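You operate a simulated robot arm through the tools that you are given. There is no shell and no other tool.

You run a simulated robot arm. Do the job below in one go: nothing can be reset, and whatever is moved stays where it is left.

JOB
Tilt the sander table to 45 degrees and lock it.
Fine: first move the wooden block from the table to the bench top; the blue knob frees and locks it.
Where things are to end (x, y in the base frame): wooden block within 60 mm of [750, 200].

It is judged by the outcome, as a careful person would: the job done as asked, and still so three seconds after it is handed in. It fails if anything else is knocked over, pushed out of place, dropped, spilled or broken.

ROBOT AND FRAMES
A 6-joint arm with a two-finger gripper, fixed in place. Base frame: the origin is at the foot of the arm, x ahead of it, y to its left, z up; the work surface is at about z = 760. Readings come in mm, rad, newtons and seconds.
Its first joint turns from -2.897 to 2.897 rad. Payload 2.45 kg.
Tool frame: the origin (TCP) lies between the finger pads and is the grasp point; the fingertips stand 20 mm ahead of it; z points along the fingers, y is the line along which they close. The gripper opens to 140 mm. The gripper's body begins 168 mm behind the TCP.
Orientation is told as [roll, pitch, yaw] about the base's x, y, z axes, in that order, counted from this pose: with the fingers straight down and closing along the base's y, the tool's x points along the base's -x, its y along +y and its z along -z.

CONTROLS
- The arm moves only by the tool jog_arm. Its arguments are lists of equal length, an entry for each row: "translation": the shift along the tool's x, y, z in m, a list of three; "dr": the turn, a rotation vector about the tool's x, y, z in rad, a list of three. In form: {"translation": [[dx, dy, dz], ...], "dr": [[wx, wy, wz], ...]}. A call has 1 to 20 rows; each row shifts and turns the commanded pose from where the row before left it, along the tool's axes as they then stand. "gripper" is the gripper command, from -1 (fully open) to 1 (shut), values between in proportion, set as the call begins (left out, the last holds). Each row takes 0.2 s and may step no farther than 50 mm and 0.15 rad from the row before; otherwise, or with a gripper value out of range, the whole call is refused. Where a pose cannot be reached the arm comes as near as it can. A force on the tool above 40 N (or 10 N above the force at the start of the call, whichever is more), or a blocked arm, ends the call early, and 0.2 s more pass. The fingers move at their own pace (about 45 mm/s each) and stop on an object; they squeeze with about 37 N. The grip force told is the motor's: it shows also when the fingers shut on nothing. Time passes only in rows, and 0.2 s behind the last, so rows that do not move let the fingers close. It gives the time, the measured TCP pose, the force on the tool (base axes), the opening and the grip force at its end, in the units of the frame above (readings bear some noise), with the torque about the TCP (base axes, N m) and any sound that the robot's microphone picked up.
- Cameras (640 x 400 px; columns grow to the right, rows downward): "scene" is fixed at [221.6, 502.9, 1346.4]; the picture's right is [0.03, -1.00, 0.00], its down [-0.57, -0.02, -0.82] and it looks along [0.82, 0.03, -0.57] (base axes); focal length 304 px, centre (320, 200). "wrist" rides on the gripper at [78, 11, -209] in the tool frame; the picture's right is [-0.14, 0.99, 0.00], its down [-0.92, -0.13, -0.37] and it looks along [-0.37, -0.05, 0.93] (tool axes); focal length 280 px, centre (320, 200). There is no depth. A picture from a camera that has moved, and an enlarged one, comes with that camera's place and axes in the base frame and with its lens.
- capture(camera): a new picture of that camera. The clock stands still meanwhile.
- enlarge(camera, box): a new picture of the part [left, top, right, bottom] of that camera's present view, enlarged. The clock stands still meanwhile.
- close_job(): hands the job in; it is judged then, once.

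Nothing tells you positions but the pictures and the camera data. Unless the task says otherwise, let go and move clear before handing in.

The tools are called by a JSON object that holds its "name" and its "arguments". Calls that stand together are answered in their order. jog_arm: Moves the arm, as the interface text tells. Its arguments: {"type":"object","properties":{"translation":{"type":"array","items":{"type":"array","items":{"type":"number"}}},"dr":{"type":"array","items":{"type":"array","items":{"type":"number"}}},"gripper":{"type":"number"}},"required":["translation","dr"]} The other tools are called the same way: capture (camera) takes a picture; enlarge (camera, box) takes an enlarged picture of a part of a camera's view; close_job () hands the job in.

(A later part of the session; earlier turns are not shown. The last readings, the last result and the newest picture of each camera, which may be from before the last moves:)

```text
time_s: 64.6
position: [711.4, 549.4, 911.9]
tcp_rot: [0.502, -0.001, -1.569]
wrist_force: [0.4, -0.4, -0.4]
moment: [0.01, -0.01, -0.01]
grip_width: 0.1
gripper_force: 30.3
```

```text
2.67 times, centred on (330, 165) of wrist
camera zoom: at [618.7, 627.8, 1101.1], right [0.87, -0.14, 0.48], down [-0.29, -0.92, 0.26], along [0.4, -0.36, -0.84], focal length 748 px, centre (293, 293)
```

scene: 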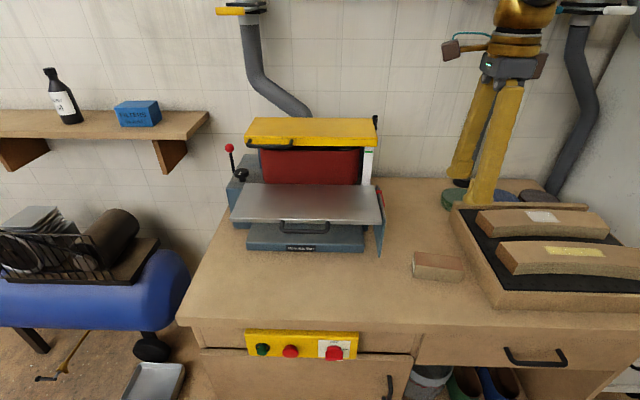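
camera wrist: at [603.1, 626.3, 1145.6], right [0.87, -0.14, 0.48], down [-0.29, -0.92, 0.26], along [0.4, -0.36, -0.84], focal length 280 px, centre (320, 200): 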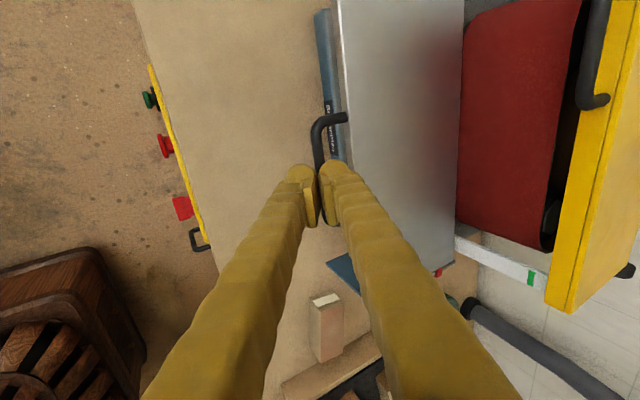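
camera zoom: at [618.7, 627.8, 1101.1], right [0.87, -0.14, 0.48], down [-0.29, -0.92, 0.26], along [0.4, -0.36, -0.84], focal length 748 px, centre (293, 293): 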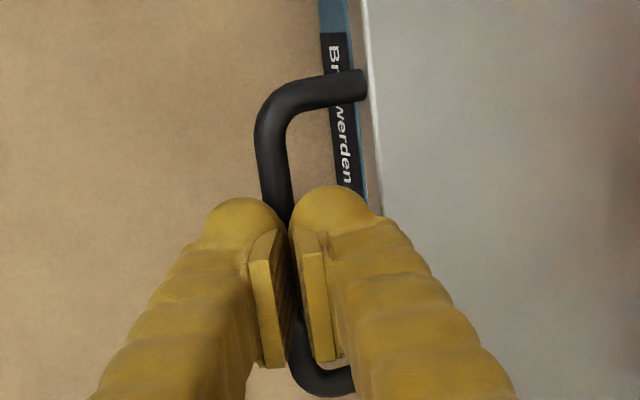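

The table follows smoothly and the force settles to zero when I pause, so it holds on friction. Continuing along the arc.

{"name": "jog_arm", "arguments": {"translation": [[0, -0.0017, 0.0057], [0, -0.0017, 0.0057], [0, -0.0013, 0.0058], [0, -0.0013, 0.0058], [0, -0.0009, 0.0059], [0, -0.0009, 0.0059], [0, 0, 0]], "dr": [[0, 0, 0], [0, 0, 0], [0, 0, 0], [0, 0, 0], [0, 0, 0], [0, 0, 0], [0, 0, 0]]}}

{"name": "enlarge", "arguments": {"camera": "scene", "box": [220, 130, 400, 260]}}

{"name": "enlarge", "arguments": {"camera": "wrist", "box": [260, 90, 400, 240]}}

```text
time_s: 66.2
position: [719.6, 549.7, 877.2]
tcp_rot: [0.5, -0.001, -1.568]
wrist_force: [-0.9, 0.3, -0.2]
moment: [0.0, -0.01, -0.02]
grip_width: 0.0
gripper_force: 29.2
```

```text
3.08 times, centred on (310, 195) of scene
camera zoom: at [221.6, 502.9, 1346.4], right [0.03, -1.0, 0.0], down [-0.57, -0.02, -0.82], along [0.82, 0.03, -0.57], focal length 936 px, centre (351, 215)
```

zoom: 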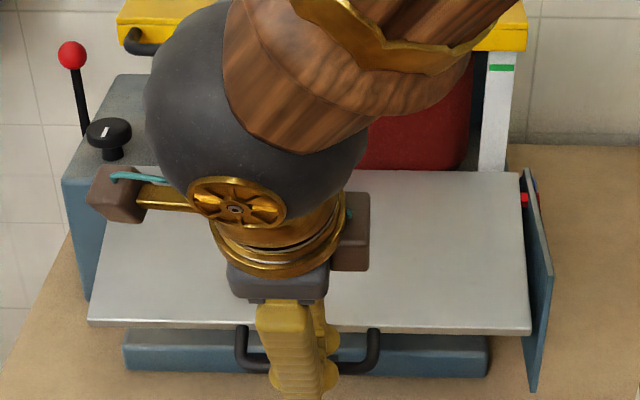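

```text
2.67 times, centred on (330, 165) of wrist
camera zoom: at [629.2, 627.6, 1067.5], right [0.87, -0.14, 0.48], down [-0.29, -0.92, 0.26], along [0.4, -0.36, -0.84], focal length 748 px, centre (293, 293)
```

zoom: 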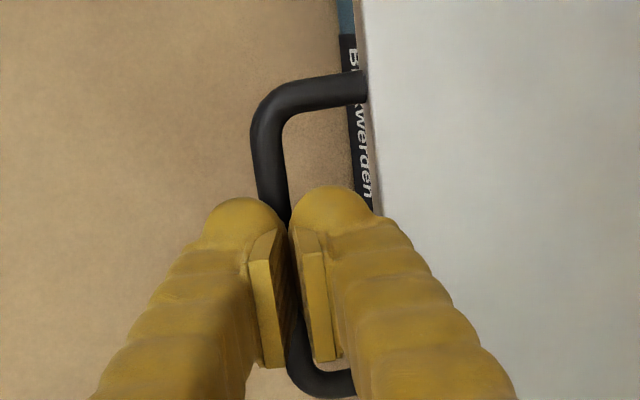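

About 22° now and tracking well. Continuing to roughly 34°.

{"name": "jog_arm", "arguments": {"translation": [[0, -0.0008, 0.0059], [0, -0.0008, 0.0059], [0, -0.0004, 0.0059], [0, -0.0004, 0.0059], [0, 0.0002, 0.0059], [0, 0.0002, 0.0059], [0, 0, 0]], "dr": [[0, 0, 0], [0, 0, 0], [0, 0, 0], [0, 0, 0], [0, 0, 0], [0, 0, 0], [0, 0, 0]]}}

{"name": "enlarge", "arguments": {"camera": "scene", "box": [220, 130, 400, 260]}}

{"name": "enlarge", "arguments": {"camera": "wrist", "box": [260, 90, 400, 240]}}

```text
time_s: 67.8
position: [739.1, 550.3, 848.5]
tcp_rot: [0.488, -0.001, -1.565]
wrist_force: [-0.3, 0.2, 0.3]
moment: [0.03, 0.02, 0.02]
grip_width: 0.0
gripper_force: 29.6
out of reach, approached as far as the arm can: row 5
```

```text
3.08 times, centred on (310, 195) of scene
camera zoom: at [221.6, 502.9, 1346.4], right [0.03, -1.0, 0.0], down [-0.57, -0.02, -0.82], along [0.82, 0.03, -0.57], focal length 936 px, centre (351, 215)
```

zoom: 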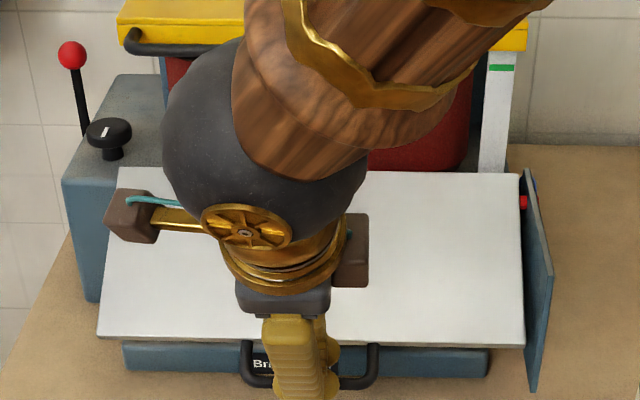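

```text
2.67 times, centred on (330, 165) of wrist
camera zoom: at [649.2, 628.2, 1039.7], right [0.87, -0.13, 0.47], down [-0.28, -0.92, 0.27], along [0.4, -0.36, -0.84], focal length 748 px, centre (293, 293)
```

zoom: 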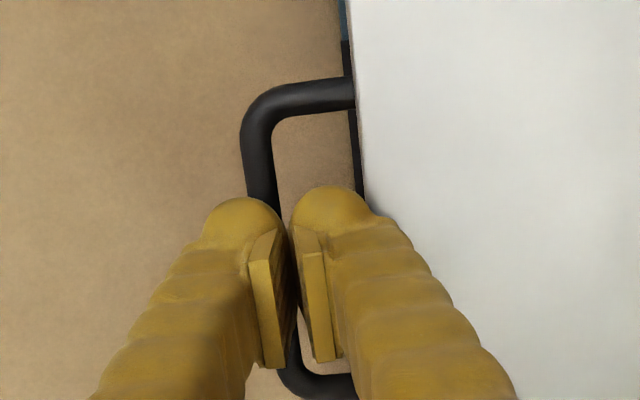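

The arm reports a reach limit, and the bar now appears to be about 25 mm beyond the fingertips — the table may be creeping down by itself. I'll pause a moment and compare views.

{"name": "jog_arm", "arguments": {"translation": [[0, 0, 0], [0, 0, 0]], "dr": [[0, 0, 0], [0, 0, 0]]}}

{"name": "enlarge", "arguments": {"camera": "scene", "box": [220, 130, 400, 260]}}

{"name": "enlarge", "arguments": {"camera": "wrist", "box": [260, 90, 400, 240]}}

```text
time_s: 68.4
position: [738.4, 550.5, 848.6]
tcp_rot: [0.489, -0.001, -1.566]
wrist_force: [0.1, -0.3, 0.3]
moment: [0.0, -0.01, 0.01]
grip_width: 0.0
gripper_force: 29.4
```

```text
3.08 times, centred on (310, 195) of scene
camera zoom: at [221.6, 502.9, 1346.4], right [0.03, -1.0, 0.0], down [-0.57, -0.02, -0.82], along [0.82, 0.03, -0.57], focal length 936 px, centre (351, 215)
```

zoom: 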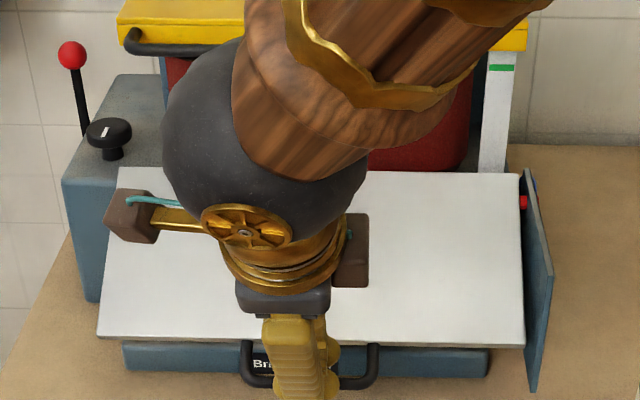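

```text
2.67 times, centred on (330, 165) of wrist
camera zoom: at [649.1, 628.1, 1039.7], right [0.87, -0.13, 0.47], down [-0.28, -0.92, 0.27], along [0.4, -0.36, -0.84], focal length 748 px, centre (293, 293)
```

zoom: 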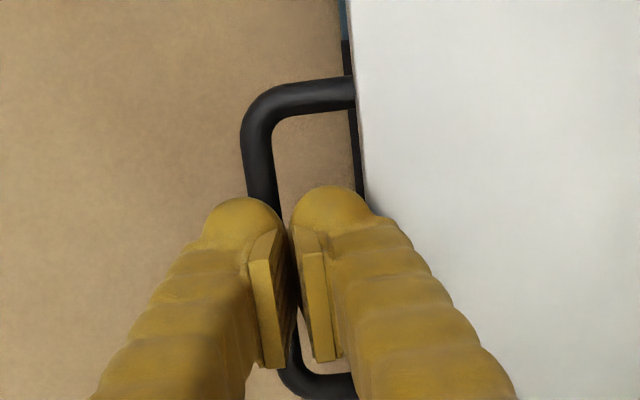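

The table is static now, so friction holds it. It's around 35–40°. I'll back off and go to the side to read the pointer accurately before finishing.

{"name": "jog_arm", "arguments": {"translation": [[0, 0, -0.04], [0, 0, -0.04], [0, 0, -0.04], [0, 0, 0], [0, 0, 0], [0, 0, 0], [0, 0, 0], [0, 0, -0.05], [0, 0, -0.05], [-0.0446, 0, 0], [-0.0446, 0, 0], [-0.0446, 0, 0], [-0.0446, 0, 0], [-0.0446, 0, 0], [-0.0446, 0, 0], [-0.0446, 0, 0], [0, 0, 0]], "dr": [[0, 0, 0], [0, 0, 0], [0, 0, 0], [0.122, 0, 0], [0.122, 0, 0], [0.122, 0, 0], [0.122, 0, 0], [0, 0, 0], [0, 0, 0], [0, 0, 0], [0, 0, 0], [0, 0, 0], [0, 0, 0], [0, 0, 0], [0, 0, 0], [0, 0, 0], [0, 0, 0]]}}

{"name": "jog_arm", "arguments": {"translation": [[0, 0, 0], [0, 0, 0], [0, 0, 0], [0, 0, 0], [0, 0, 0], [0, 0, 0], [0, 0, 0], [0, 0, 0], [0, 0, 0], [0, 0, 0], [0, 0, 0]], "dr": [[0, 0.15, 0], [0, 0.15, 0], [0, 0.15, 0], [0, 0.15, 0], [0, 0.15, 0], [0, 0.15, 0], [0, 0.15, 0], [0, 0.15, 0], [0, 0.15, 0], [0, 0.016, 0], [0, 0, 0]]}}

{"name": "capture", "arguments": {"camera": "wrist"}}

{"name": "enlarge", "arguments": {"camera": "scene", "box": [220, 130, 400, 260]}}

```text
time_s: 72.0
position: [679.2, 238.0, 1052.1]
tcp_rot: [0.012, 0.0, -1.567]
wrist_force: [0.8, 0.4, -0.1]
moment: [0.0, -0.02, -0.01]
grip_width: 0.2
gripper_force: 29.0
```

```text
time_s: 74.4
position: [680.0, 237.0, 1051.5]
tcp_rot: [0.067, 1.366, -1.504]
wrist_force: [0.8, 0.4, 0.7]
moment: [-0.01, -0.03, 0.03]
grip_width: 0.1
gripper_force: 29.2
```

```text
taken
camera wrist: at [688.7, 48.5, 1173.8], right [0.99, -0.03, -0.12], down [-0.12, -0.55, -0.83], along [-0.04, 0.84, -0.55], focal length 280 px, centre (320, 200)
```

wrist: 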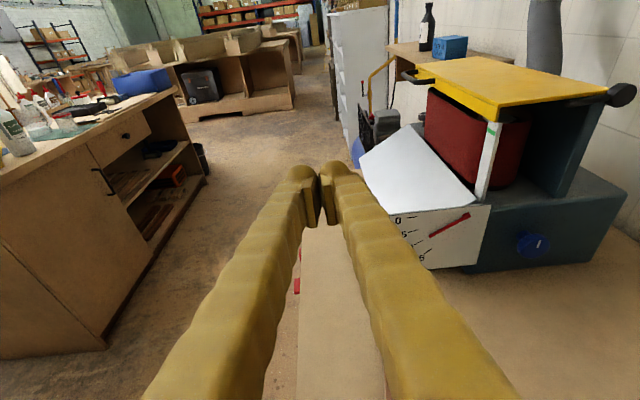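

```text
3.08 times, centred on (310, 195) of scene
camera zoom: at [221.6, 502.9, 1346.4], right [0.03, -1.0, 0.0], down [-0.57, -0.02, -0.82], along [0.82, 0.03, -0.57], focal length 936 px, centre (351, 215)
```

zoom: 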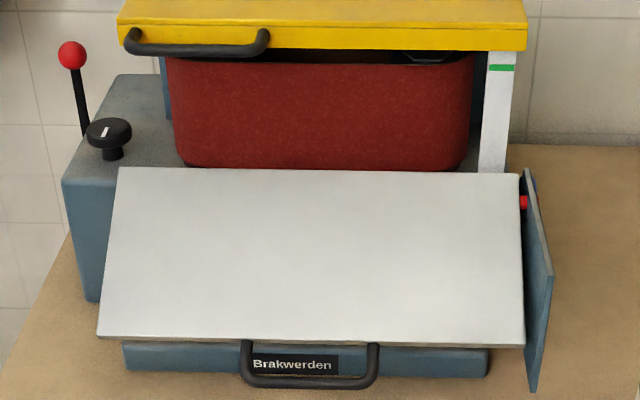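

{"name": "jog_arm", "arguments": {"translation": [[-0.0252, 0.0375, -0.0094], [-0.0252, 0.0375, -0.0094], [-0.0252, 0.0375, -0.0094], [-0.0252, 0.0375, -0.0094], [0, 0, 0]], "dr": [[0, 0, 0], [0, 0, 0], [0, 0, 0], [0, 0, 0], [0, 0, 0]]}}

{"name": "capture", "arguments": {"camera": "wrist"}}

```text
time_s: 75.6
position: [828.8, 179.8, 964.8]
tcp_rot: [0.062, 1.365, -1.507]
wrist_force: [-0.9, 0.3, 0.1]
moment: [-0.02, 0.02, 0.01]
grip_width: 0.0
gripper_force: 28.6
```

```text
taken
camera wrist: at [838.6, -9.1, 1085.3], right [0.99, -0.03, -0.12], down [-0.12, -0.55, -0.83], along [-0.05, 0.84, -0.55], focal length 280 px, centre (320, 200)
```

wrist: 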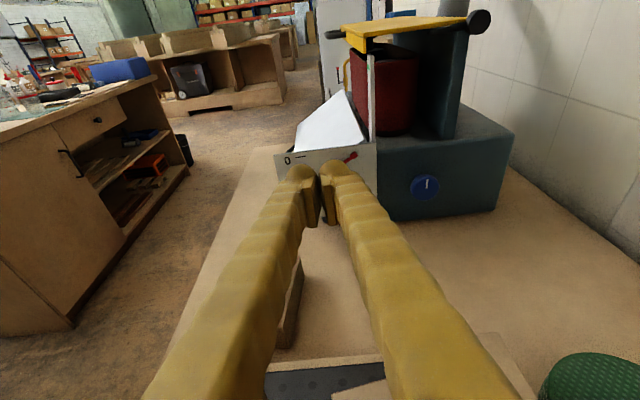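

The fingers block the scale from here; I'll shift to the right, where the earlier view was clear.

{"name": "jog_arm", "arguments": {"translation": [[-0.0165, 0.0385, 0.0035], [-0.0165, 0.0385, 0.0035], [-0.0165, 0.0385, 0.0035], [0, 0, 0]], "dr": [[0, 0, 0], [0, 0, 0], [0, 0, 0], [0, 0, 0]]}}

{"name": "capture", "arguments": {"camera": "wrist"}}

{"name": "enlarge", "arguments": {"camera": "wrist", "box": [160, 80, 320, 220]}}

```text
time_s: 76.6
position: [946.6, 181.2, 915.4]
tcp_rot: [0.064, 1.366, -1.506]
wrist_force: [-0.3, -0.3, 0.4]
moment: [-0.01, -0.04, 0.03]
grip_width: 0.3
gripper_force: 29.6
```

```text
taken
camera wrist: at [955.8, -8.4, 1036.4], right [0.99, -0.03, -0.12], down [-0.12, -0.55, -0.83], along [-0.05, 0.84, -0.55], focal length 280 px, centre (320, 200)
```

wrist: 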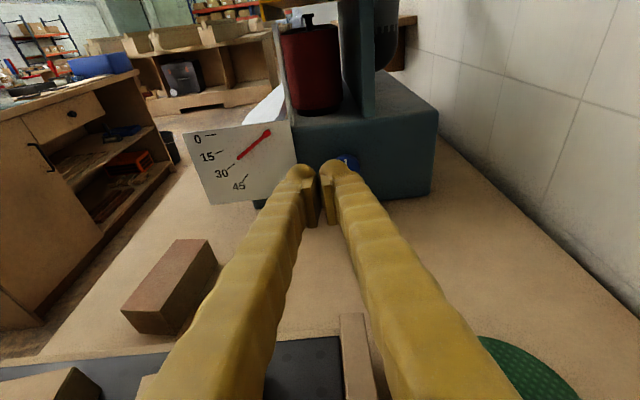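

```text
2.86 times, centred on (240, 150) of wrist
camera zoom: at [955.8, -8.4, 1036.4], right [0.99, -0.03, -0.12], down [-0.12, -0.55, -0.83], along [-0.05, 0.84, -0.55], focal length 801 px, centre (549, 343)
```

zoom: 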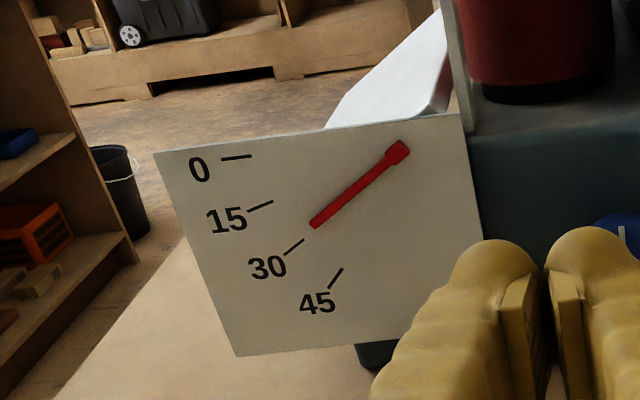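

{"name": "enlarge", "arguments": {"camera": "wrist", "box": [190, 115, 280, 200]}}

```text
4.71 times, centred on (235, 158) of wrist
camera zoom: at [955.8, -8.4, 1036.4], right [0.99, -0.03, -0.12], down [-0.12, -0.55, -0.83], along [-0.05, 0.84, -0.55], focal length 1320 px, centre (720, 400)
```

zoom: 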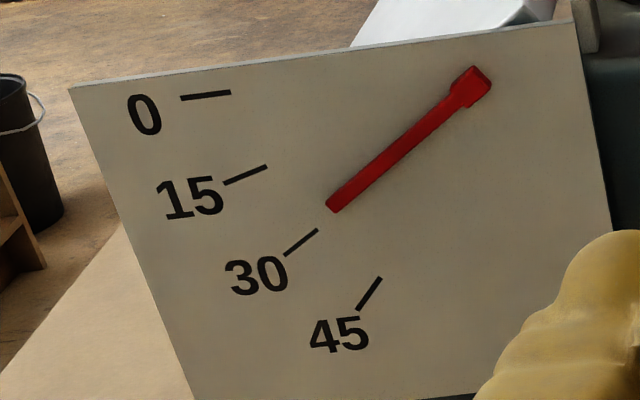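

The perspective-corrected reading puts the table at about 31°, with the hinge pivot at x ≈ 899, z ≈ 918. It needs roughly 14° more, and I had been near a reach limit at that tilt. I'll go back over the bar with a more upright tool.

{"name": "jog_arm", "arguments": {"translation": [[0.0165, -0.0385, -0.0035], [0.0165, -0.0385, -0.0035], [0.0165, -0.0385, -0.0035], [0.0252, -0.0375, 0.0094], [0.0252, -0.0375, 0.0094], [0.0252, -0.0375, 0.0094], [0.0252, -0.0375, 0.0094], [0, 0, 0], [0, 0, 0], [0, 0, 0], [0, 0, 0], [0, 0, 0], [0, 0, 0], [0, 0, 0], [0, 0, 0], [0, 0, 0], [0, 0, 0], [0, 0, 0]], "dr": [[0, 0, 0], [0, 0, 0], [0, 0, 0], [0, 0, 0], [0, 0, 0], [0, 0, 0], [0, 0, 0], [0, -0.15, 0], [0, -0.15, 0], [0, -0.15, 0], [0, -0.15, 0], [0, -0.15, 0], [0, -0.15, 0], [0, -0.15, 0], [0, -0.15, 0], [0, -0.15, 0], [0, -0.016, 0], [0, 0, 0]]}}

{"name": "jog_arm", "arguments": {"translation": [[0.0426, 0, 0], [0.0426, 0, 0], [0.0426, 0, 0], [0.0426, 0, 0], [0.0426, 0, 0], [0.0426, 0, 0], [0.0426, 0, 0], [0, 0, 0], [0, 0, 0], [0, 0.0003, 0.0393], [0, 0.0003, 0.0393], [0, 0.0003, 0.0393], [0, 0.0003, 0.0393], [0, 0, 0]], "dr": [[0, 0, 0], [0, 0, 0], [0, 0, 0], [0, 0, 0], [0, 0, 0], [0, 0, 0], [0, 0, 0], [-0.125, 0, 0], [-0.125, 0, 0], [0, 0, 0], [0, 0, 0], [0, 0, 0], [0, 0, 0], [0, 0, 0]]}}

{"name": "capture", "arguments": {"camera": "wrist"}}

{"name": "enlarge", "arguments": {"camera": "scene", "box": [220, 130, 400, 260]}}

```text
time_s: 80.4
position: [678.5, 238.3, 1052.3]
tcp_rot: [0.014, 0.0, -1.569]
wrist_force: [0.2, -0.9, -0.2]
moment: [-0.01, -0.03, 0.01]
grip_width: 0.0
gripper_force: 29.9
```

```text
time_s: 83.4
position: [719.4, 535.0, 901.4]
tcp_rot: [0.265, 0.0, -1.567]
wrist_force: [0.5, -0.2, 0.9]
moment: [-0.03, 0.01, 0.0]
grip_width: 0.0
gripper_force: 29.4
```

```text
taken
camera wrist: at [675.4, 612.9, 1106.5], right [0.96, -0.14, 0.26], down [-0.22, -0.92, 0.32], along [0.19, -0.37, -0.91], focal length 280 px, centre (320, 200)
```

wrist: 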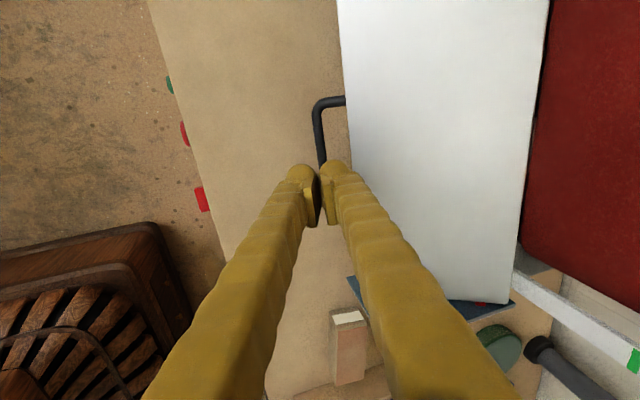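

```text
3.08 times, centred on (310, 195) of scene
camera zoom: at [221.6, 502.9, 1346.4], right [0.03, -1.0, 0.0], down [-0.57, -0.02, -0.82], along [0.82, 0.03, -0.57], focal length 936 px, centre (351, 215)
```

zoom: 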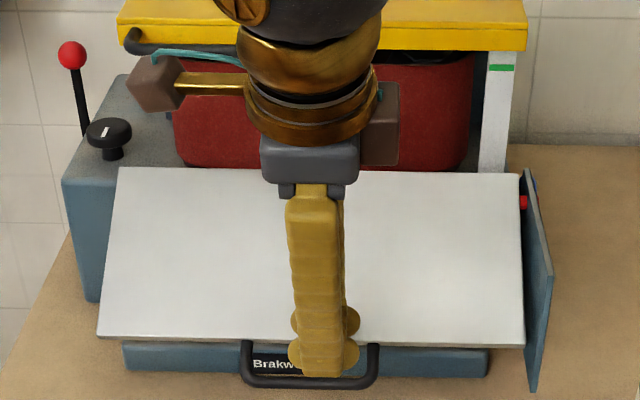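

The tip is lined up with the bar about 56 mm ahead. I'll approach and find contact.

{"name": "jog_arm", "arguments": {"translation": [[0, 0, 0.025], [0, 0, 0.02], [0, 0, 0]], "dr": [[0, 0, 0], [0, 0, 0], [0, 0, 0]]}}

{"name": "jog_arm", "arguments": {"translation": [[0, 0, 0.004], [0, 0, 0.003], [0, 0, 0.003]], "dr": [[0, 0, 0], [0, 0, 0], [0, 0, 0]]}}

{"name": "enlarge", "arguments": {"camera": "wrist", "box": [260, 90, 400, 240]}}

```text
time_s: 84.2
position: [730.7, 535.5, 855.5]
tcp_rot: [0.262, 0.0, -1.569]
wrist_force: [0.7, -0.5, -0.1]
moment: [-0.01, -0.01, -0.01]
grip_width: 0.2
gripper_force: 29.3
```

```text
time_s: 85.0
position: [733.7, 535.6, 846.5]
tcp_rot: [0.262, -0.003, -1.568]
wrist_force: [0.2, 0.6, 0.0]
moment: [-0.01, -0.01, 0.03]
grip_width: 0.0
gripper_force: 29.4
```

```text
2.67 times, centred on (330, 165) of wrist
camera zoom: at [689.5, 613.3, 1053.8], right [0.96, -0.14, 0.26], down [-0.22, -0.92, 0.32], along [0.19, -0.37, -0.91], focal length 748 px, centre (293, 293)
```

zoom: 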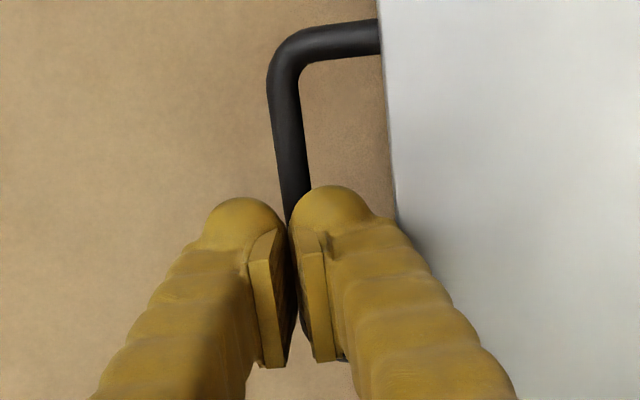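

{"name": "jog_arm", "arguments": {"translation": [[0, 0, 0.002], [0, 0, 0.002]], "dr": [[0, 0, 0], [0, 0, 0]]}}

{"name": "jog_arm", "arguments": {"translation": [[0, 0, 0.002], [0, 0, 0.002]], "dr": [[0, 0, 0], [0, 0, 0]]}}

{"name": "jog_arm", "arguments": {"translation": [[0, 0.001, 0.002], [0, 0.001, 0.002]], "dr": [[0, 0, 0], [0, 0, 0]]}}

{"name": "enlarge", "arguments": {"camera": "wrist", "box": [260, 90, 400, 240]}}

{"name": "enlarge", "arguments": {"camera": "scene", "box": [220, 130, 400, 260]}}

```text
time_s: 85.6
position: [735.6, 536.9, 844.2]
tcp_rot: [0.264, 0.0, -1.569]
wrist_force: [2.2, -0.9, 2.2]
moment: [0.03, -0.09, -0.03]
grip_width: 0.1
gripper_force: 28.9
```

```text
time_s: 86.2
position: [737.5, 534.7, 839.7]
tcp_rot: [0.264, 0.0, -1.568]
wrist_force: [0.9, 0.2, 3.2]
moment: [0.04, -0.06, 0.0]
grip_width: 0.3
gripper_force: 29.4
```

```text
time_s: 86.8
position: [739.2, 535.8, 836.5]
tcp_rot: [0.264, 0.0, -1.569]
wrist_force: [0.2, -0.2, -0.4]
moment: [0.02, -0.01, 0.01]
grip_width: 0.0
gripper_force: 29.3
```

```text
2.67 times, centred on (330, 165) of wrist
camera zoom: at [695.7, 613.5, 1043.0], right [0.96, -0.14, 0.26], down [-0.22, -0.92, 0.32], along [0.19, -0.37, -0.91], focal length 748 px, centre (293, 293)
```

zoom: 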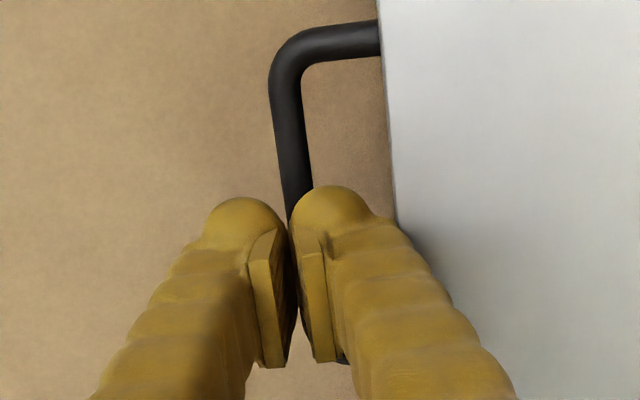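

```text
3.08 times, centred on (310, 195) of scene
camera zoom: at [221.6, 502.9, 1346.4], right [0.03, -1.0, 0.0], down [-0.57, -0.02, -0.82], along [0.82, 0.03, -0.57], focal length 936 px, centre (351, 215)
```

zoom: 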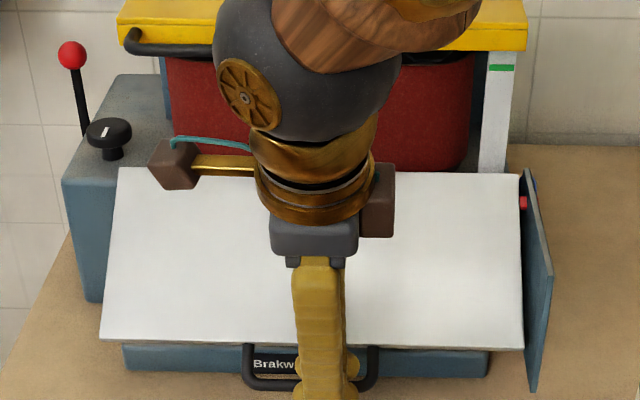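

Light contact (2–3 N) and the table follows. I'll press on along the arc to about 42°, checking reach.

{"name": "jog_arm", "arguments": {"translation": [[0, 0.0017, 0.005], [0, 0.002, 0.005], [0, 0.0022, 0.005], [0, 0.0024, 0.005], [0, 0.0026, 0.005], [0, 0, 0]], "dr": [[0, 0, 0], [0, 0, 0], [0, 0, 0], [0, 0, 0], [0, 0, 0], [0, 0, 0]]}}

{"name": "enlarge", "arguments": {"camera": "wrist", "box": [260, 90, 400, 240]}}

{"name": "enlarge", "arguments": {"camera": "scene", "box": [220, 130, 400, 260]}}

```text
time_s: 88.2
position: [756.9, 535.2, 814.9]
tcp_rot: [0.261, -0.001, -1.568]
wrist_force: [0.0, 0.4, 0.2]
moment: [-0.03, 0.0, 0.01]
grip_width: 0.0
gripper_force: 29.1
```

```text
2.67 times, centred on (330, 165) of wrist
camera zoom: at [712.4, 613.1, 1020.9], right [0.96, -0.14, 0.26], down [-0.22, -0.92, 0.32], along [0.19, -0.37, -0.91], focal length 748 px, centre (293, 293)
```

zoom: 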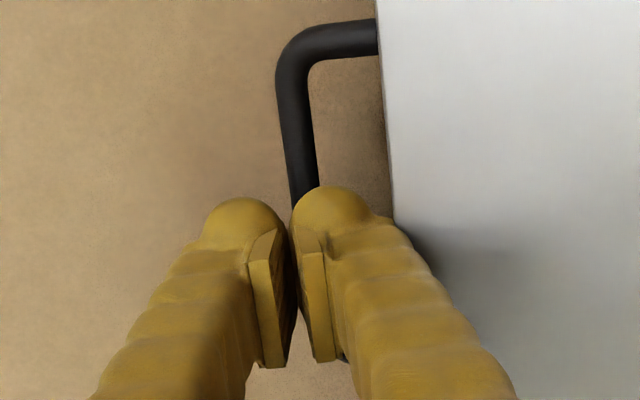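

```text
3.08 times, centred on (310, 195) of scene
camera zoom: at [221.6, 502.9, 1346.4], right [0.03, -1.0, 0.0], down [-0.57, -0.02, -0.82], along [0.82, 0.03, -0.57], focal length 936 px, centre (351, 215)
```

zoom: 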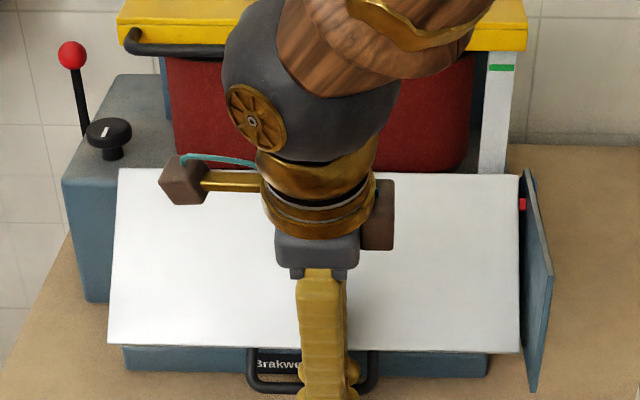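

Tracking well, estimated near 42°. A slight further push, and then I'll go and read the pointer from the side.

{"name": "jog_arm", "arguments": {"translation": [[0, 0.0022, 0.0038], [0, 0, 0]], "dr": [[0, 0, 0], [0, 0, 0]]}}

{"name": "jog_arm", "arguments": {"translation": [[0, 0, -0.02], [0, 0, -0.04], [0, 0, -0.04], [0, 0, -0.04], [0, 0, -0.04], [0, 0, -0.04], [0, 0, -0.02], [0, 0, 0], [0, 0, 0], [-0.0426, 0, 0], [-0.0426, 0, 0], [-0.0426, 0, 0], [-0.0426, 0, 0], [-0.0426, 0, 0], [-0.0426, 0, 0], [-0.0426, 0, 0], [0, 0, 0]], "dr": [[0, 0, 0], [0, 0, 0], [0, 0, 0], [0, 0, 0], [0, 0, 0], [0, 0, 0], [0, 0, 0], [0.13, 0, 0], [0.13, 0, 0], [0, 0, 0], [0, 0, 0], [0, 0, 0], [0, 0, 0], [0, 0, 0], [0, 0, 0], [0, 0, 0], [0, 0, 0]]}}

{"name": "jog_arm", "arguments": {"translation": [[0, 0, 0], [0, 0, 0], [0, 0, 0], [0, 0, 0], [0, 0, 0], [0, 0, 0], [0, 0, 0], [0, 0, 0], [0, 0, 0], [0, 0, 0], [0, 0, 0]], "dr": [[0, 0.15, 0], [0, 0.15, 0], [0, 0.15, 0], [0, 0.15, 0], [0, 0.15, 0], [0, 0.15, 0], [0, 0.15, 0], [0, 0.15, 0], [0, 0.15, 0], [0, 0.016, 0], [0, 0, 0]]}}

{"name": "capture", "arguments": {"camera": "wrist"}}

```text
time_s: 88.8
position: [760.6, 535.2, 813.2]
tcp_rot: [0.265, -0.001, -1.569]
wrist_force: [-4.1, 2.1, 21.9]
moment: [0.28, -0.17, 0.01]
grip_width: 0.0
gripper_force: 29.5
```

```text
time_s: 92.4
position: [697.9, 236.8, 1046.4]
tcp_rot: [0.004, 0.001, -1.567]
wrist_force: [0.3, 0.0, -0.1]
moment: [0.02, 0.03, 0.03]
grip_width: 0.1
gripper_force: 29.4
```

```text
time_s: 94.8
position: [698.2, 237.4, 1044.8]
tcp_rot: [0.015, 1.364, -1.555]
wrist_force: [-0.1, 0.1, 0.1]
moment: [0.02, -0.01, 0.01]
grip_width: 0.2
gripper_force: 29.6
```

```text
taken
camera wrist: at [708.3, 47.9, 1165.0], right [0.99, -0.03, -0.13], down [-0.12, -0.55, -0.83], along [-0.05, 0.84, -0.55], focal length 280 px, centre (320, 200)
```

wrist: 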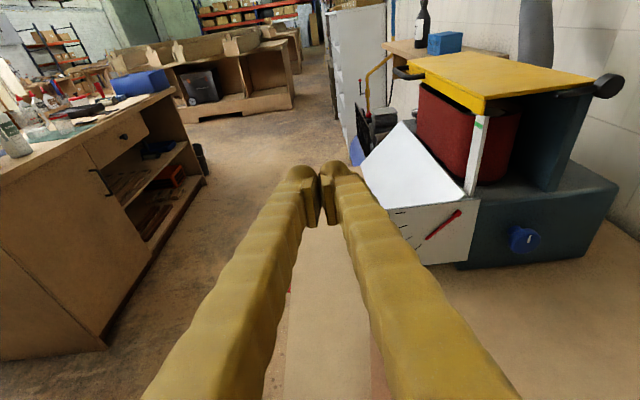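

{"name": "jog_arm", "arguments": {"translation": [[-0.0198, 0.0354, -0.0041], [-0.0198, 0.0354, -0.0041], [-0.0198, 0.0354, -0.0041], [-0.0198, 0.0354, -0.0041], [-0.0198, 0.0354, -0.0041], [-0.0198, 0.0354, -0.0041], [-0.0198, 0.0354, -0.0041], [0, 0, 0]], "dr": [[0, 0, 0], [0, 0, 0], [0, 0, 0], [0, 0, 0], [0, 0, 0], [0, 0, 0], [0, 0, 0], [0, 0, 0]]}}

{"name": "enlarge", "arguments": {"camera": "wrist", "box": [190, 115, 280, 200]}}

{"name": "capture", "arguments": {"camera": "wrist"}}

{"name": "capture", "arguments": {"camera": "scene"}}

```text
time_s: 96.6
position: [946.4, 179.6, 916.6]
tcp_rot: [0.015, 1.365, -1.553]
wrist_force: [-0.2, 0.1, 0.1]
moment: [0.0, -0.04, -0.02]
grip_width: 0.0
gripper_force: 29.4
```

```text
4.71 times, centred on (235, 158) of wrist
camera zoom: at [957.6, -9.4, 1037.0], right [0.99, -0.03, -0.13], down [-0.12, -0.55, -0.83], along [-0.05, 0.83, -0.55], focal length 1320 px, centre (720, 400)
```

zoom: 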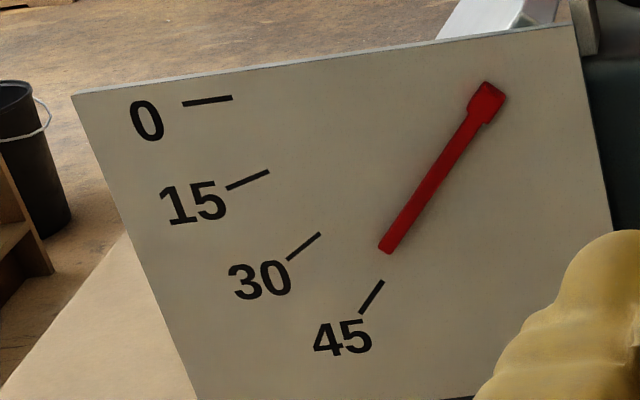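

```text
taken
camera wrist: at [957.6, -9.4, 1037.0], right [0.99, -0.03, -0.13], down [-0.12, -0.55, -0.83], along [-0.05, 0.83, -0.55], focal length 280 px, centre (320, 200)
```

wrist: 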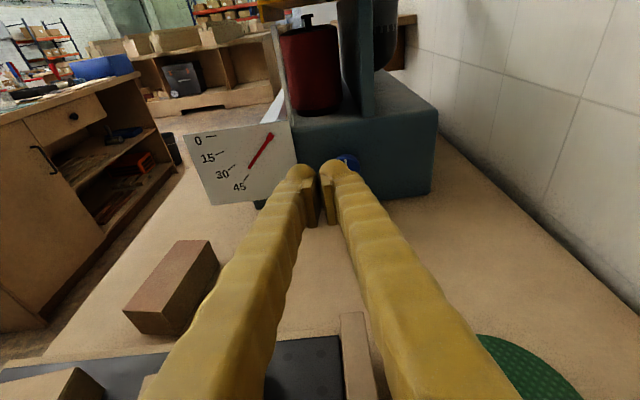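

```text
taken
```

scene: 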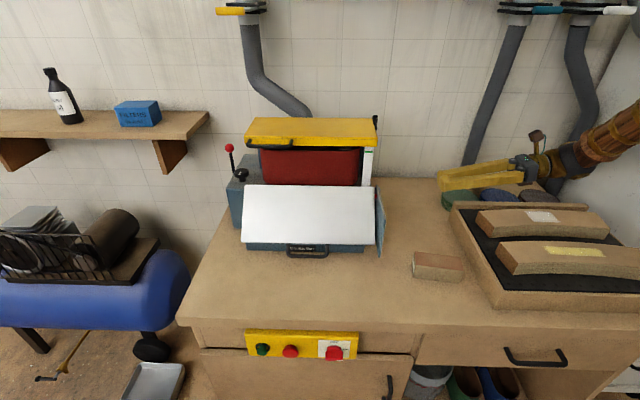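

The pointer is now essentially at the 45 mark. I'll zoom in for a precise reading.

{"name": "enlarge", "arguments": {"camera": "wrist", "box": [228, 125, 284, 190]}}

```text
6.15 times, centred on (256, 158) of wrist
camera zoom: at [957.6, -9.4, 1037.0], right [0.99, -0.03, -0.13], down [-0.12, -0.55, -0.83], along [-0.05, 0.83, -0.55], focal length 1726 px, centre (714, 462)
```

zoom: 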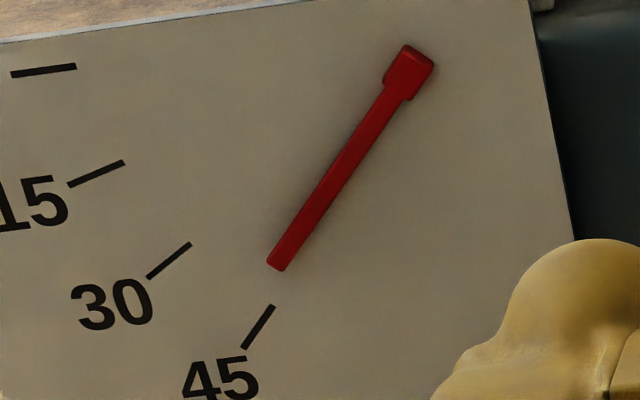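

The tick positions fit my geometry to about 0.2°, and the pointer's direction comes out near 46°. I'll zoom tighter on the pointer's two ends to be sure before locking.

{"name": "enlarge", "arguments": {"camera": "wrist", "box": [242, 128, 278, 176]}}

{"name": "enlarge", "arguments": {"camera": "wrist", "box": [196, 128, 256, 192]}}

```text
8.33 times, centred on (260, 152) of wrist
camera zoom: at [957.6, -9.4, 1037.0], right [0.99, -0.03, -0.13], down [-0.12, -0.55, -0.83], along [-0.05, 0.83, -0.55], focal length 2337 px, centre (820, 600)
```

zoom: 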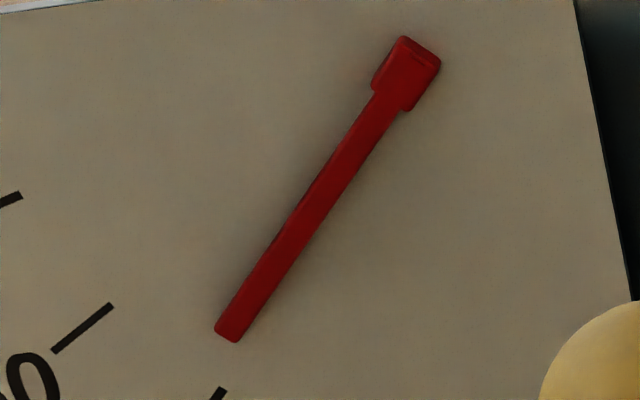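

```text
6.25 times, centred on (226, 160) of wrist
camera zoom: at [957.6, -9.4, 1037.0], right [0.99, -0.03, -0.13], down [-0.12, -0.55, -0.83], along [-0.05, 0.83, -0.55], focal length 1752 px, centre (908, 450)
```

zoom: 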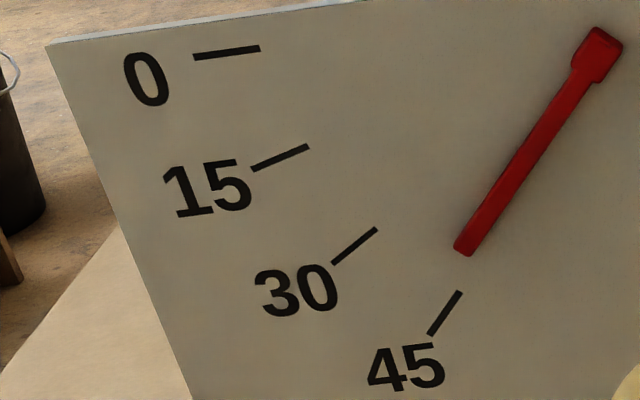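

The pointer measures about 45.5° against 45.6° for the 45 tick itself, so the table is at 45°. Now I'll go back to the knob to lock it, opening the fingers and lining up 100 mm in front.

{"name": "jog_arm", "arguments": {"translation": [[-0.0109, 0.0105, 0.029], [-0.0109, 0.0105, 0.029], [-0.0109, 0.0105, 0.029], [0, 0, 0], [0, 0, 0]], "dr": [[0, 0, 0], [0, 0, 0], [0, 0, 0], [0, 0, 0], [0, 0, 0]], "gripper": 0}}

{"name": "capture", "arguments": {"camera": "wrist"}}

```text
time_s: 97.8
position: [976.1, 260.9, 866.6]
tcp_rot: [0.014, 1.366, -1.556]
wrist_force: [0.0, 1.0, 0.3]
moment: [0.02, -0.02, 0.0]
grip_width: 70.1
gripper_force: 0.0
```

```text
taken
camera wrist: at [987.3, 71.3, 987.5], right [0.99, -0.03, -0.13], down [-0.12, -0.55, -0.83], along [-0.05, 0.84, -0.55], focal length 280 px, centre (320, 200)
```

wrist: 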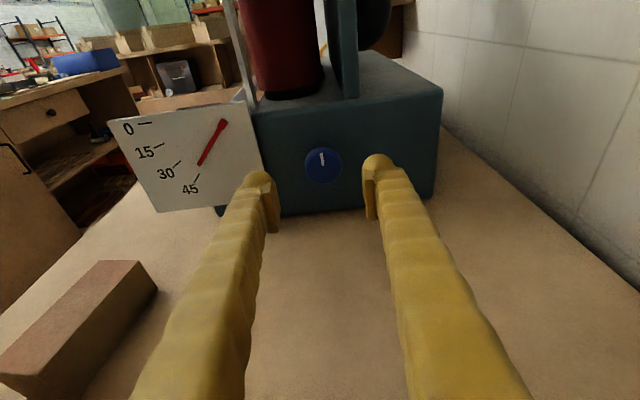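

{"name": "jog_arm", "arguments": {"translation": [[0, 0.003, 0.03], [0, 0, 0.03], [0, 0, 0.0225], [0, 0, 0.015], [0, 0, 0]], "dr": [[0, 0, 0], [0, 0, 0], [0, 0, 0], [0, 0, 0], [0, 0, 0]]}}

{"name": "jog_arm", "arguments": {"translation": [[0, 0, 0], [0, 0, 0], [0, 0, 0], [0, 0, 0], [0, 0, 0]], "dr": [[-0.0306, 0, -0.1469], [-0.0306, 0, -0.1469], [-0.0306, 0, -0.1469], [-0.0306, 0, -0.1469], [0, 0, 0]]}}

{"name": "enlarge", "arguments": {"camera": "wrist", "box": [220, 110, 420, 250]}}

```text
time_s: 99.0
position: [981.0, 355.4, 846.5]
tcp_rot: [0.013, 1.365, -1.555]
wrist_force: [0.7, -1.3, 0.3]
moment: [-0.01, -0.01, -0.01]
grip_width: 69.9
gripper_force: 0.0
```

```text
time_s: 100.2
position: [981.5, 355.3, 846.5]
tcp_rot: [1.283, 0.937, -0.351]
wrist_force: [0.2, -1.3, -0.5]
moment: [0.0, 0.01, 0.01]
grip_width: 70.2
gripper_force: 0.0
```

```text
2.86 times, centred on (320, 180) of wrist
camera zoom: at [922.3, 166.3, 951.8], right [0.89, -0.03, 0.45], down [0.37, -0.55, -0.75], along [0.27, 0.84, -0.48], focal length 801 px, centre (320, 257)
```

zoom: 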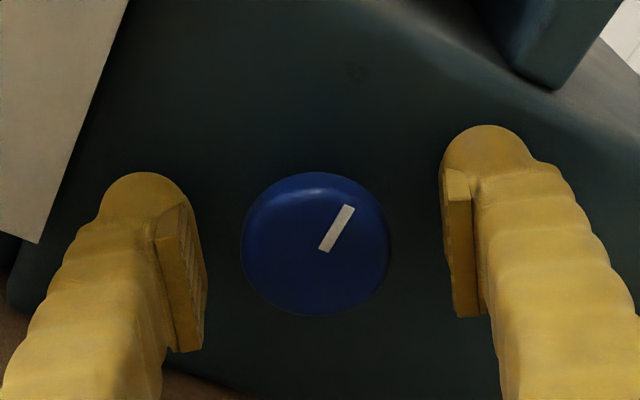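

The knob is slightly off-centre in the fingers; I'll correct by about 1.5 mm each way and then grip.

{"name": "jog_arm", "arguments": {"translation": [[0.0015, -0.0013, 0], [0, 0, 0]], "dr": [[0, 0, 0], [0, 0, 0]]}}

{"name": "jog_arm", "arguments": {"translation": [[0, 0, 0], [0, 0, 0], [0, 0, 0], [0, 0, 0]], "dr": [[0, 0, 0], [0, 0, 0], [0, 0, 0], [0, 0, 0]], "gripper": 1}}

{"name": "enlarge", "arguments": {"camera": "wrist", "box": [220, 110, 420, 250]}}

```text
time_s: 100.8
position: [979.4, 356.5, 845.7]
tcp_rot: [1.281, 0.938, -0.35]
wrist_force: [-0.2, -0.5, -0.2]
moment: [-0.02, -0.01, 0.0]
grip_width: 69.8
gripper_force: 0.0
```

```text
time_s: 101.8
position: [979.5, 357.5, 846.2]
tcp_rot: [1.283, 0.937, -0.351]
wrist_force: [7.9, 3.1, 2.3]
moment: [0.0, 0.0, -0.02]
grip_width: 38.3
gripper_force: 43.0
```

```text
2.86 times, centred on (320, 180) of wrist
camera zoom: at [920.8, 167.0, 952.0], right [0.89, -0.03, 0.45], down [0.36, -0.55, -0.75], along [0.27, 0.84, -0.48], focal length 801 px, centre (320, 257)
```

zoom: 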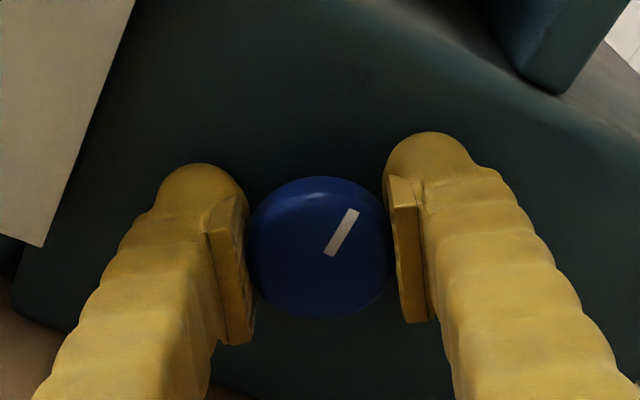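

A clean grip. Turning clockwise now to lock, in stages.

{"name": "jog_arm", "arguments": {"translation": [[0, 0, 0], [0, 0, 0], [0, 0, 0], [0, 0, 0], [0, 0, 0]], "dr": [[0.0153, 0, 0.0734], [0.0153, 0, 0.0734], [0.0153, 0, 0.0734], [0.0153, 0, 0.0734], [0, 0, 0]]}}

{"name": "enlarge", "arguments": {"camera": "wrist", "box": [220, 110, 420, 250]}}

```text
time_s: 103.2
position: [979.3, 357.6, 846.7]
tcp_rot: [0.991, 1.204, -0.61]
wrist_force: [3.7, 0.9, 0.7]
moment: [0.05, -0.01, -0.01]
grip_width: 38.0
gripper_force: 45.4
stopped in row 5: the force on the tool passed its limit at 41 N (the readings are from after the stop); the commanded pose is now the measured one
```

```text
2.86 times, centred on (320, 180) of wrist
camera zoom: at [954.5, 167.1, 965.0], right [0.99, -0.03, 0.17], down [0.13, -0.55, -0.83], along [0.11, 0.84, -0.54], focal length 801 px, centre (320, 257)
```

zoom: 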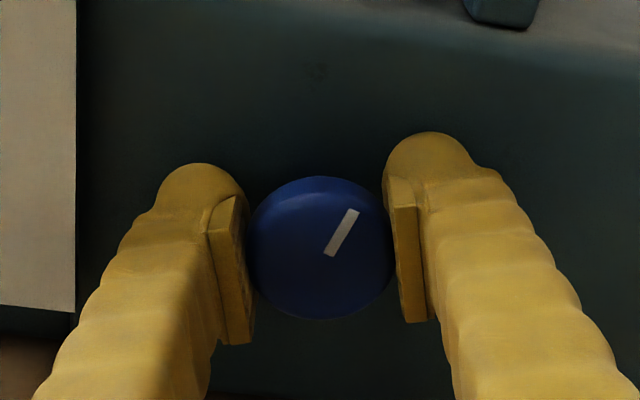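

{"name": "jog_arm", "arguments": {"translation": [[0, 0, 0], [0, 0, 0], [0, 0, 0], [0, 0, 0], [0, 0, 0]], "dr": [[0.0153, 0, 0.0734], [0.0153, 0, 0.0734], [0.0153, 0, 0.0734], [0.0153, 0, 0.0734], [0, 0, 0]]}}

{"name": "enlarge", "arguments": {"camera": "wrist", "box": [220, 110, 420, 250]}}

```text
time_s: 104.4
position: [980.3, 356.3, 846.2]
tcp_rot: [0.012, 1.366, -1.557]
wrist_force: [20.7, -6.8, -0.9]
moment: [-0.34, -0.02, -0.11]
grip_width: 38.1
gripper_force: 44.9
```

```text
2.86 times, centred on (320, 180) of wrist
camera zoom: at [990.5, 167.1, 967.3], right [0.99, -0.03, -0.13], down [-0.13, -0.55, -0.83], along [-0.05, 0.83, -0.55], focal length 801 px, centre (320, 257)
```

zoom: 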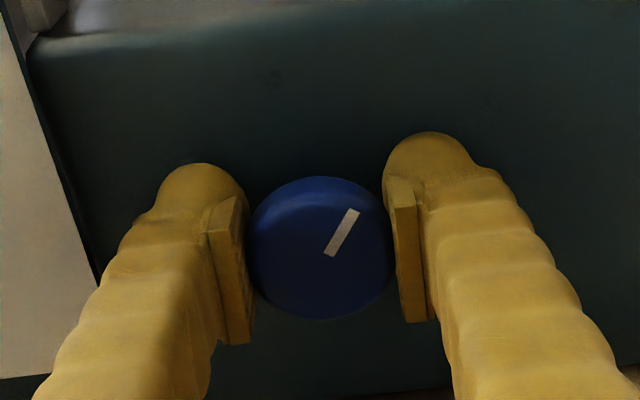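

The knob is following (about 55° left to go). I'll relieve the side load and continue.

{"name": "jog_arm", "arguments": {"translation": [[0, 0.001, -0.0003], [0, 0, 0], [0, 0, 0], [0, 0, 0], [0, 0, 0], [0, 0, 0]], "dr": [[0, 0, 0], [0.0153, 0, 0.0734], [0.0153, 0, 0.0734], [0.0153, 0, 0.0734], [0.0153, 0, 0.0734], [0, 0, 0]]}}

{"name": "enlarge", "arguments": {"camera": "wrist", "box": [220, 110, 420, 250]}}

```text
time_s: 105.8
position: [979.7, 356.4, 845.8]
tcp_rot: [-0.982, 1.209, -2.52]
wrist_force: [5.9, 11.8, -0.3]
moment: [0.09, 0.03, -0.04]
grip_width: 38.1
gripper_force: 44.5
```

```text
2.86 times, centred on (320, 180) of wrist
camera zoom: at [1026.0, 167.2, 958.7], right [0.91, -0.03, -0.42], down [-0.36, -0.55, -0.75], along [-0.21, 0.83, -0.51], focal length 801 px, centre (320, 257)
```

zoom: 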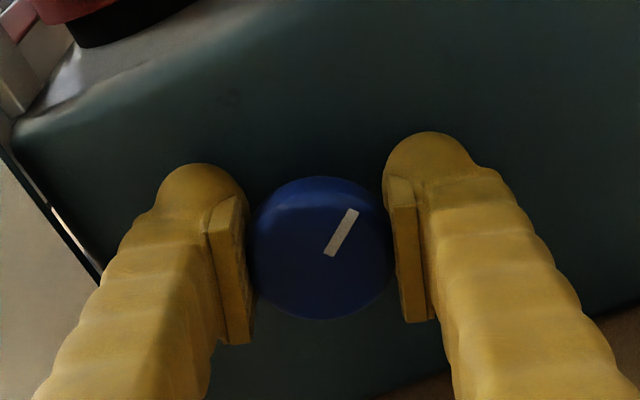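

{"name": "jog_arm", "arguments": {"translation": [[0, 0.0003, 0.0005], [0, 0, 0], [0, 0, 0], [0, 0, 0], [0, 0, 0], [0, 0, 0]], "dr": [[0, 0, 0], [0.0153, 0, 0.0734], [0.0153, 0, 0.0734], [0.0153, 0, 0.0734], [0.0153, 0, 0.0734], [0, 0, 0]]}}

{"name": "enlarge", "arguments": {"camera": "wrist", "box": [220, 110, 420, 250]}}

{"name": "capture", "arguments": {"camera": "scene"}}

```text
time_s: 107.2
position: [981.0, 356.1, 846.1]
tcp_rot: [-1.278, 0.944, -2.785]
wrist_force: [5.1, 7.9, -10.0]
moment: [0.27, -0.02, -0.22]
grip_width: 38.1
gripper_force: 45.0
```

```text
2.86 times, centred on (320, 180) of wrist
camera zoom: at [1057.0, 167.1, 940.2], right [0.74, -0.03, -0.67], down [-0.57, -0.55, -0.61], along [-0.35, 0.83, -0.42], focal length 801 px, centre (320, 257)
```

zoom: 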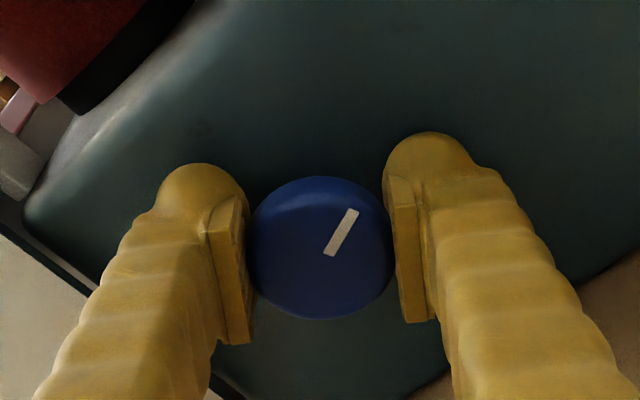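

```text
taken
```

scene: 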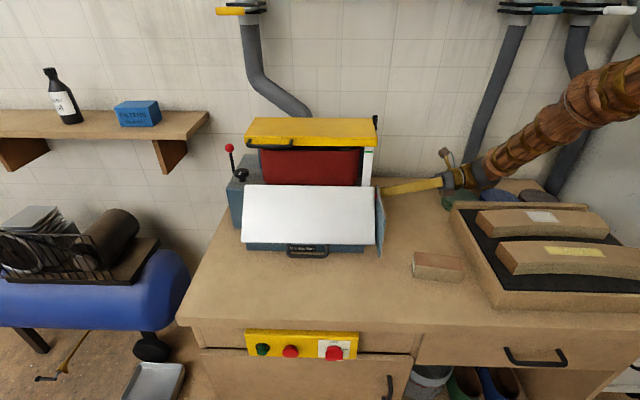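

The knob has about 20° left. To keep the gripper clear of the tray, I'll release, turn back upright and take a fresh grip.

{"name": "jog_arm", "arguments": {"translation": [[0, 0, 0], [0, 0, 0], [0, 0, 0]], "dr": [[0, 0, 0], [0, 0, 0], [0, 0, 0]], "gripper": 0}}

{"name": "jog_arm", "arguments": {"translation": [[0, 0, 0], [0, 0, 0], [0, 0, 0], [0, 0, 0], [0, 0, 0]], "dr": [[-0.0306, 0, -0.1469], [-0.0306, 0, -0.1469], [-0.0306, 0, -0.1469], [-0.0306, 0, -0.1469], [0, 0, 0]]}}

{"name": "enlarge", "arguments": {"camera": "wrist", "box": [220, 110, 420, 250]}}

```text
time_s: 108.0
position: [979.9, 354.8, 846.4]
tcp_rot: [-1.28, 0.942, -2.785]
wrist_force: [0.0, -0.2, 0.3]
moment: [0.03, 0.02, -0.02]
grip_width: 70.1
gripper_force: 0.0
```

```text
time_s: 109.2
position: [980.9, 356.1, 846.0]
tcp_rot: [0.02, 1.363, -1.548]
wrist_force: [-0.6, 0.8, -0.3]
moment: [0.03, -0.02, 0.02]
grip_width: 69.9
gripper_force: 0.0
```

```text
2.86 times, centred on (320, 180) of wrist
camera zoom: at [991.0, 167.9, 967.3], right [0.99, -0.03, -0.13], down [-0.12, -0.55, -0.83], along [-0.05, 0.83, -0.55], focal length 801 px, centre (320, 257)
```

zoom: 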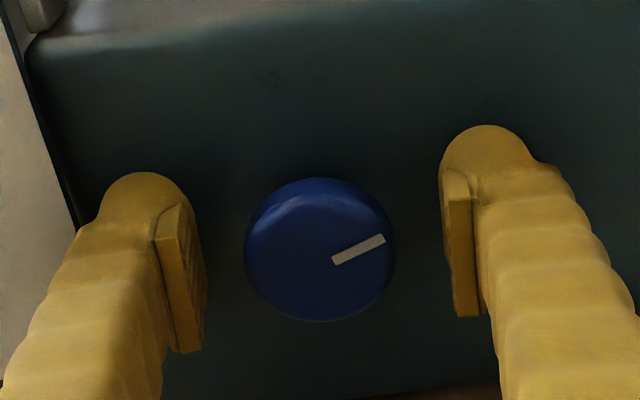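

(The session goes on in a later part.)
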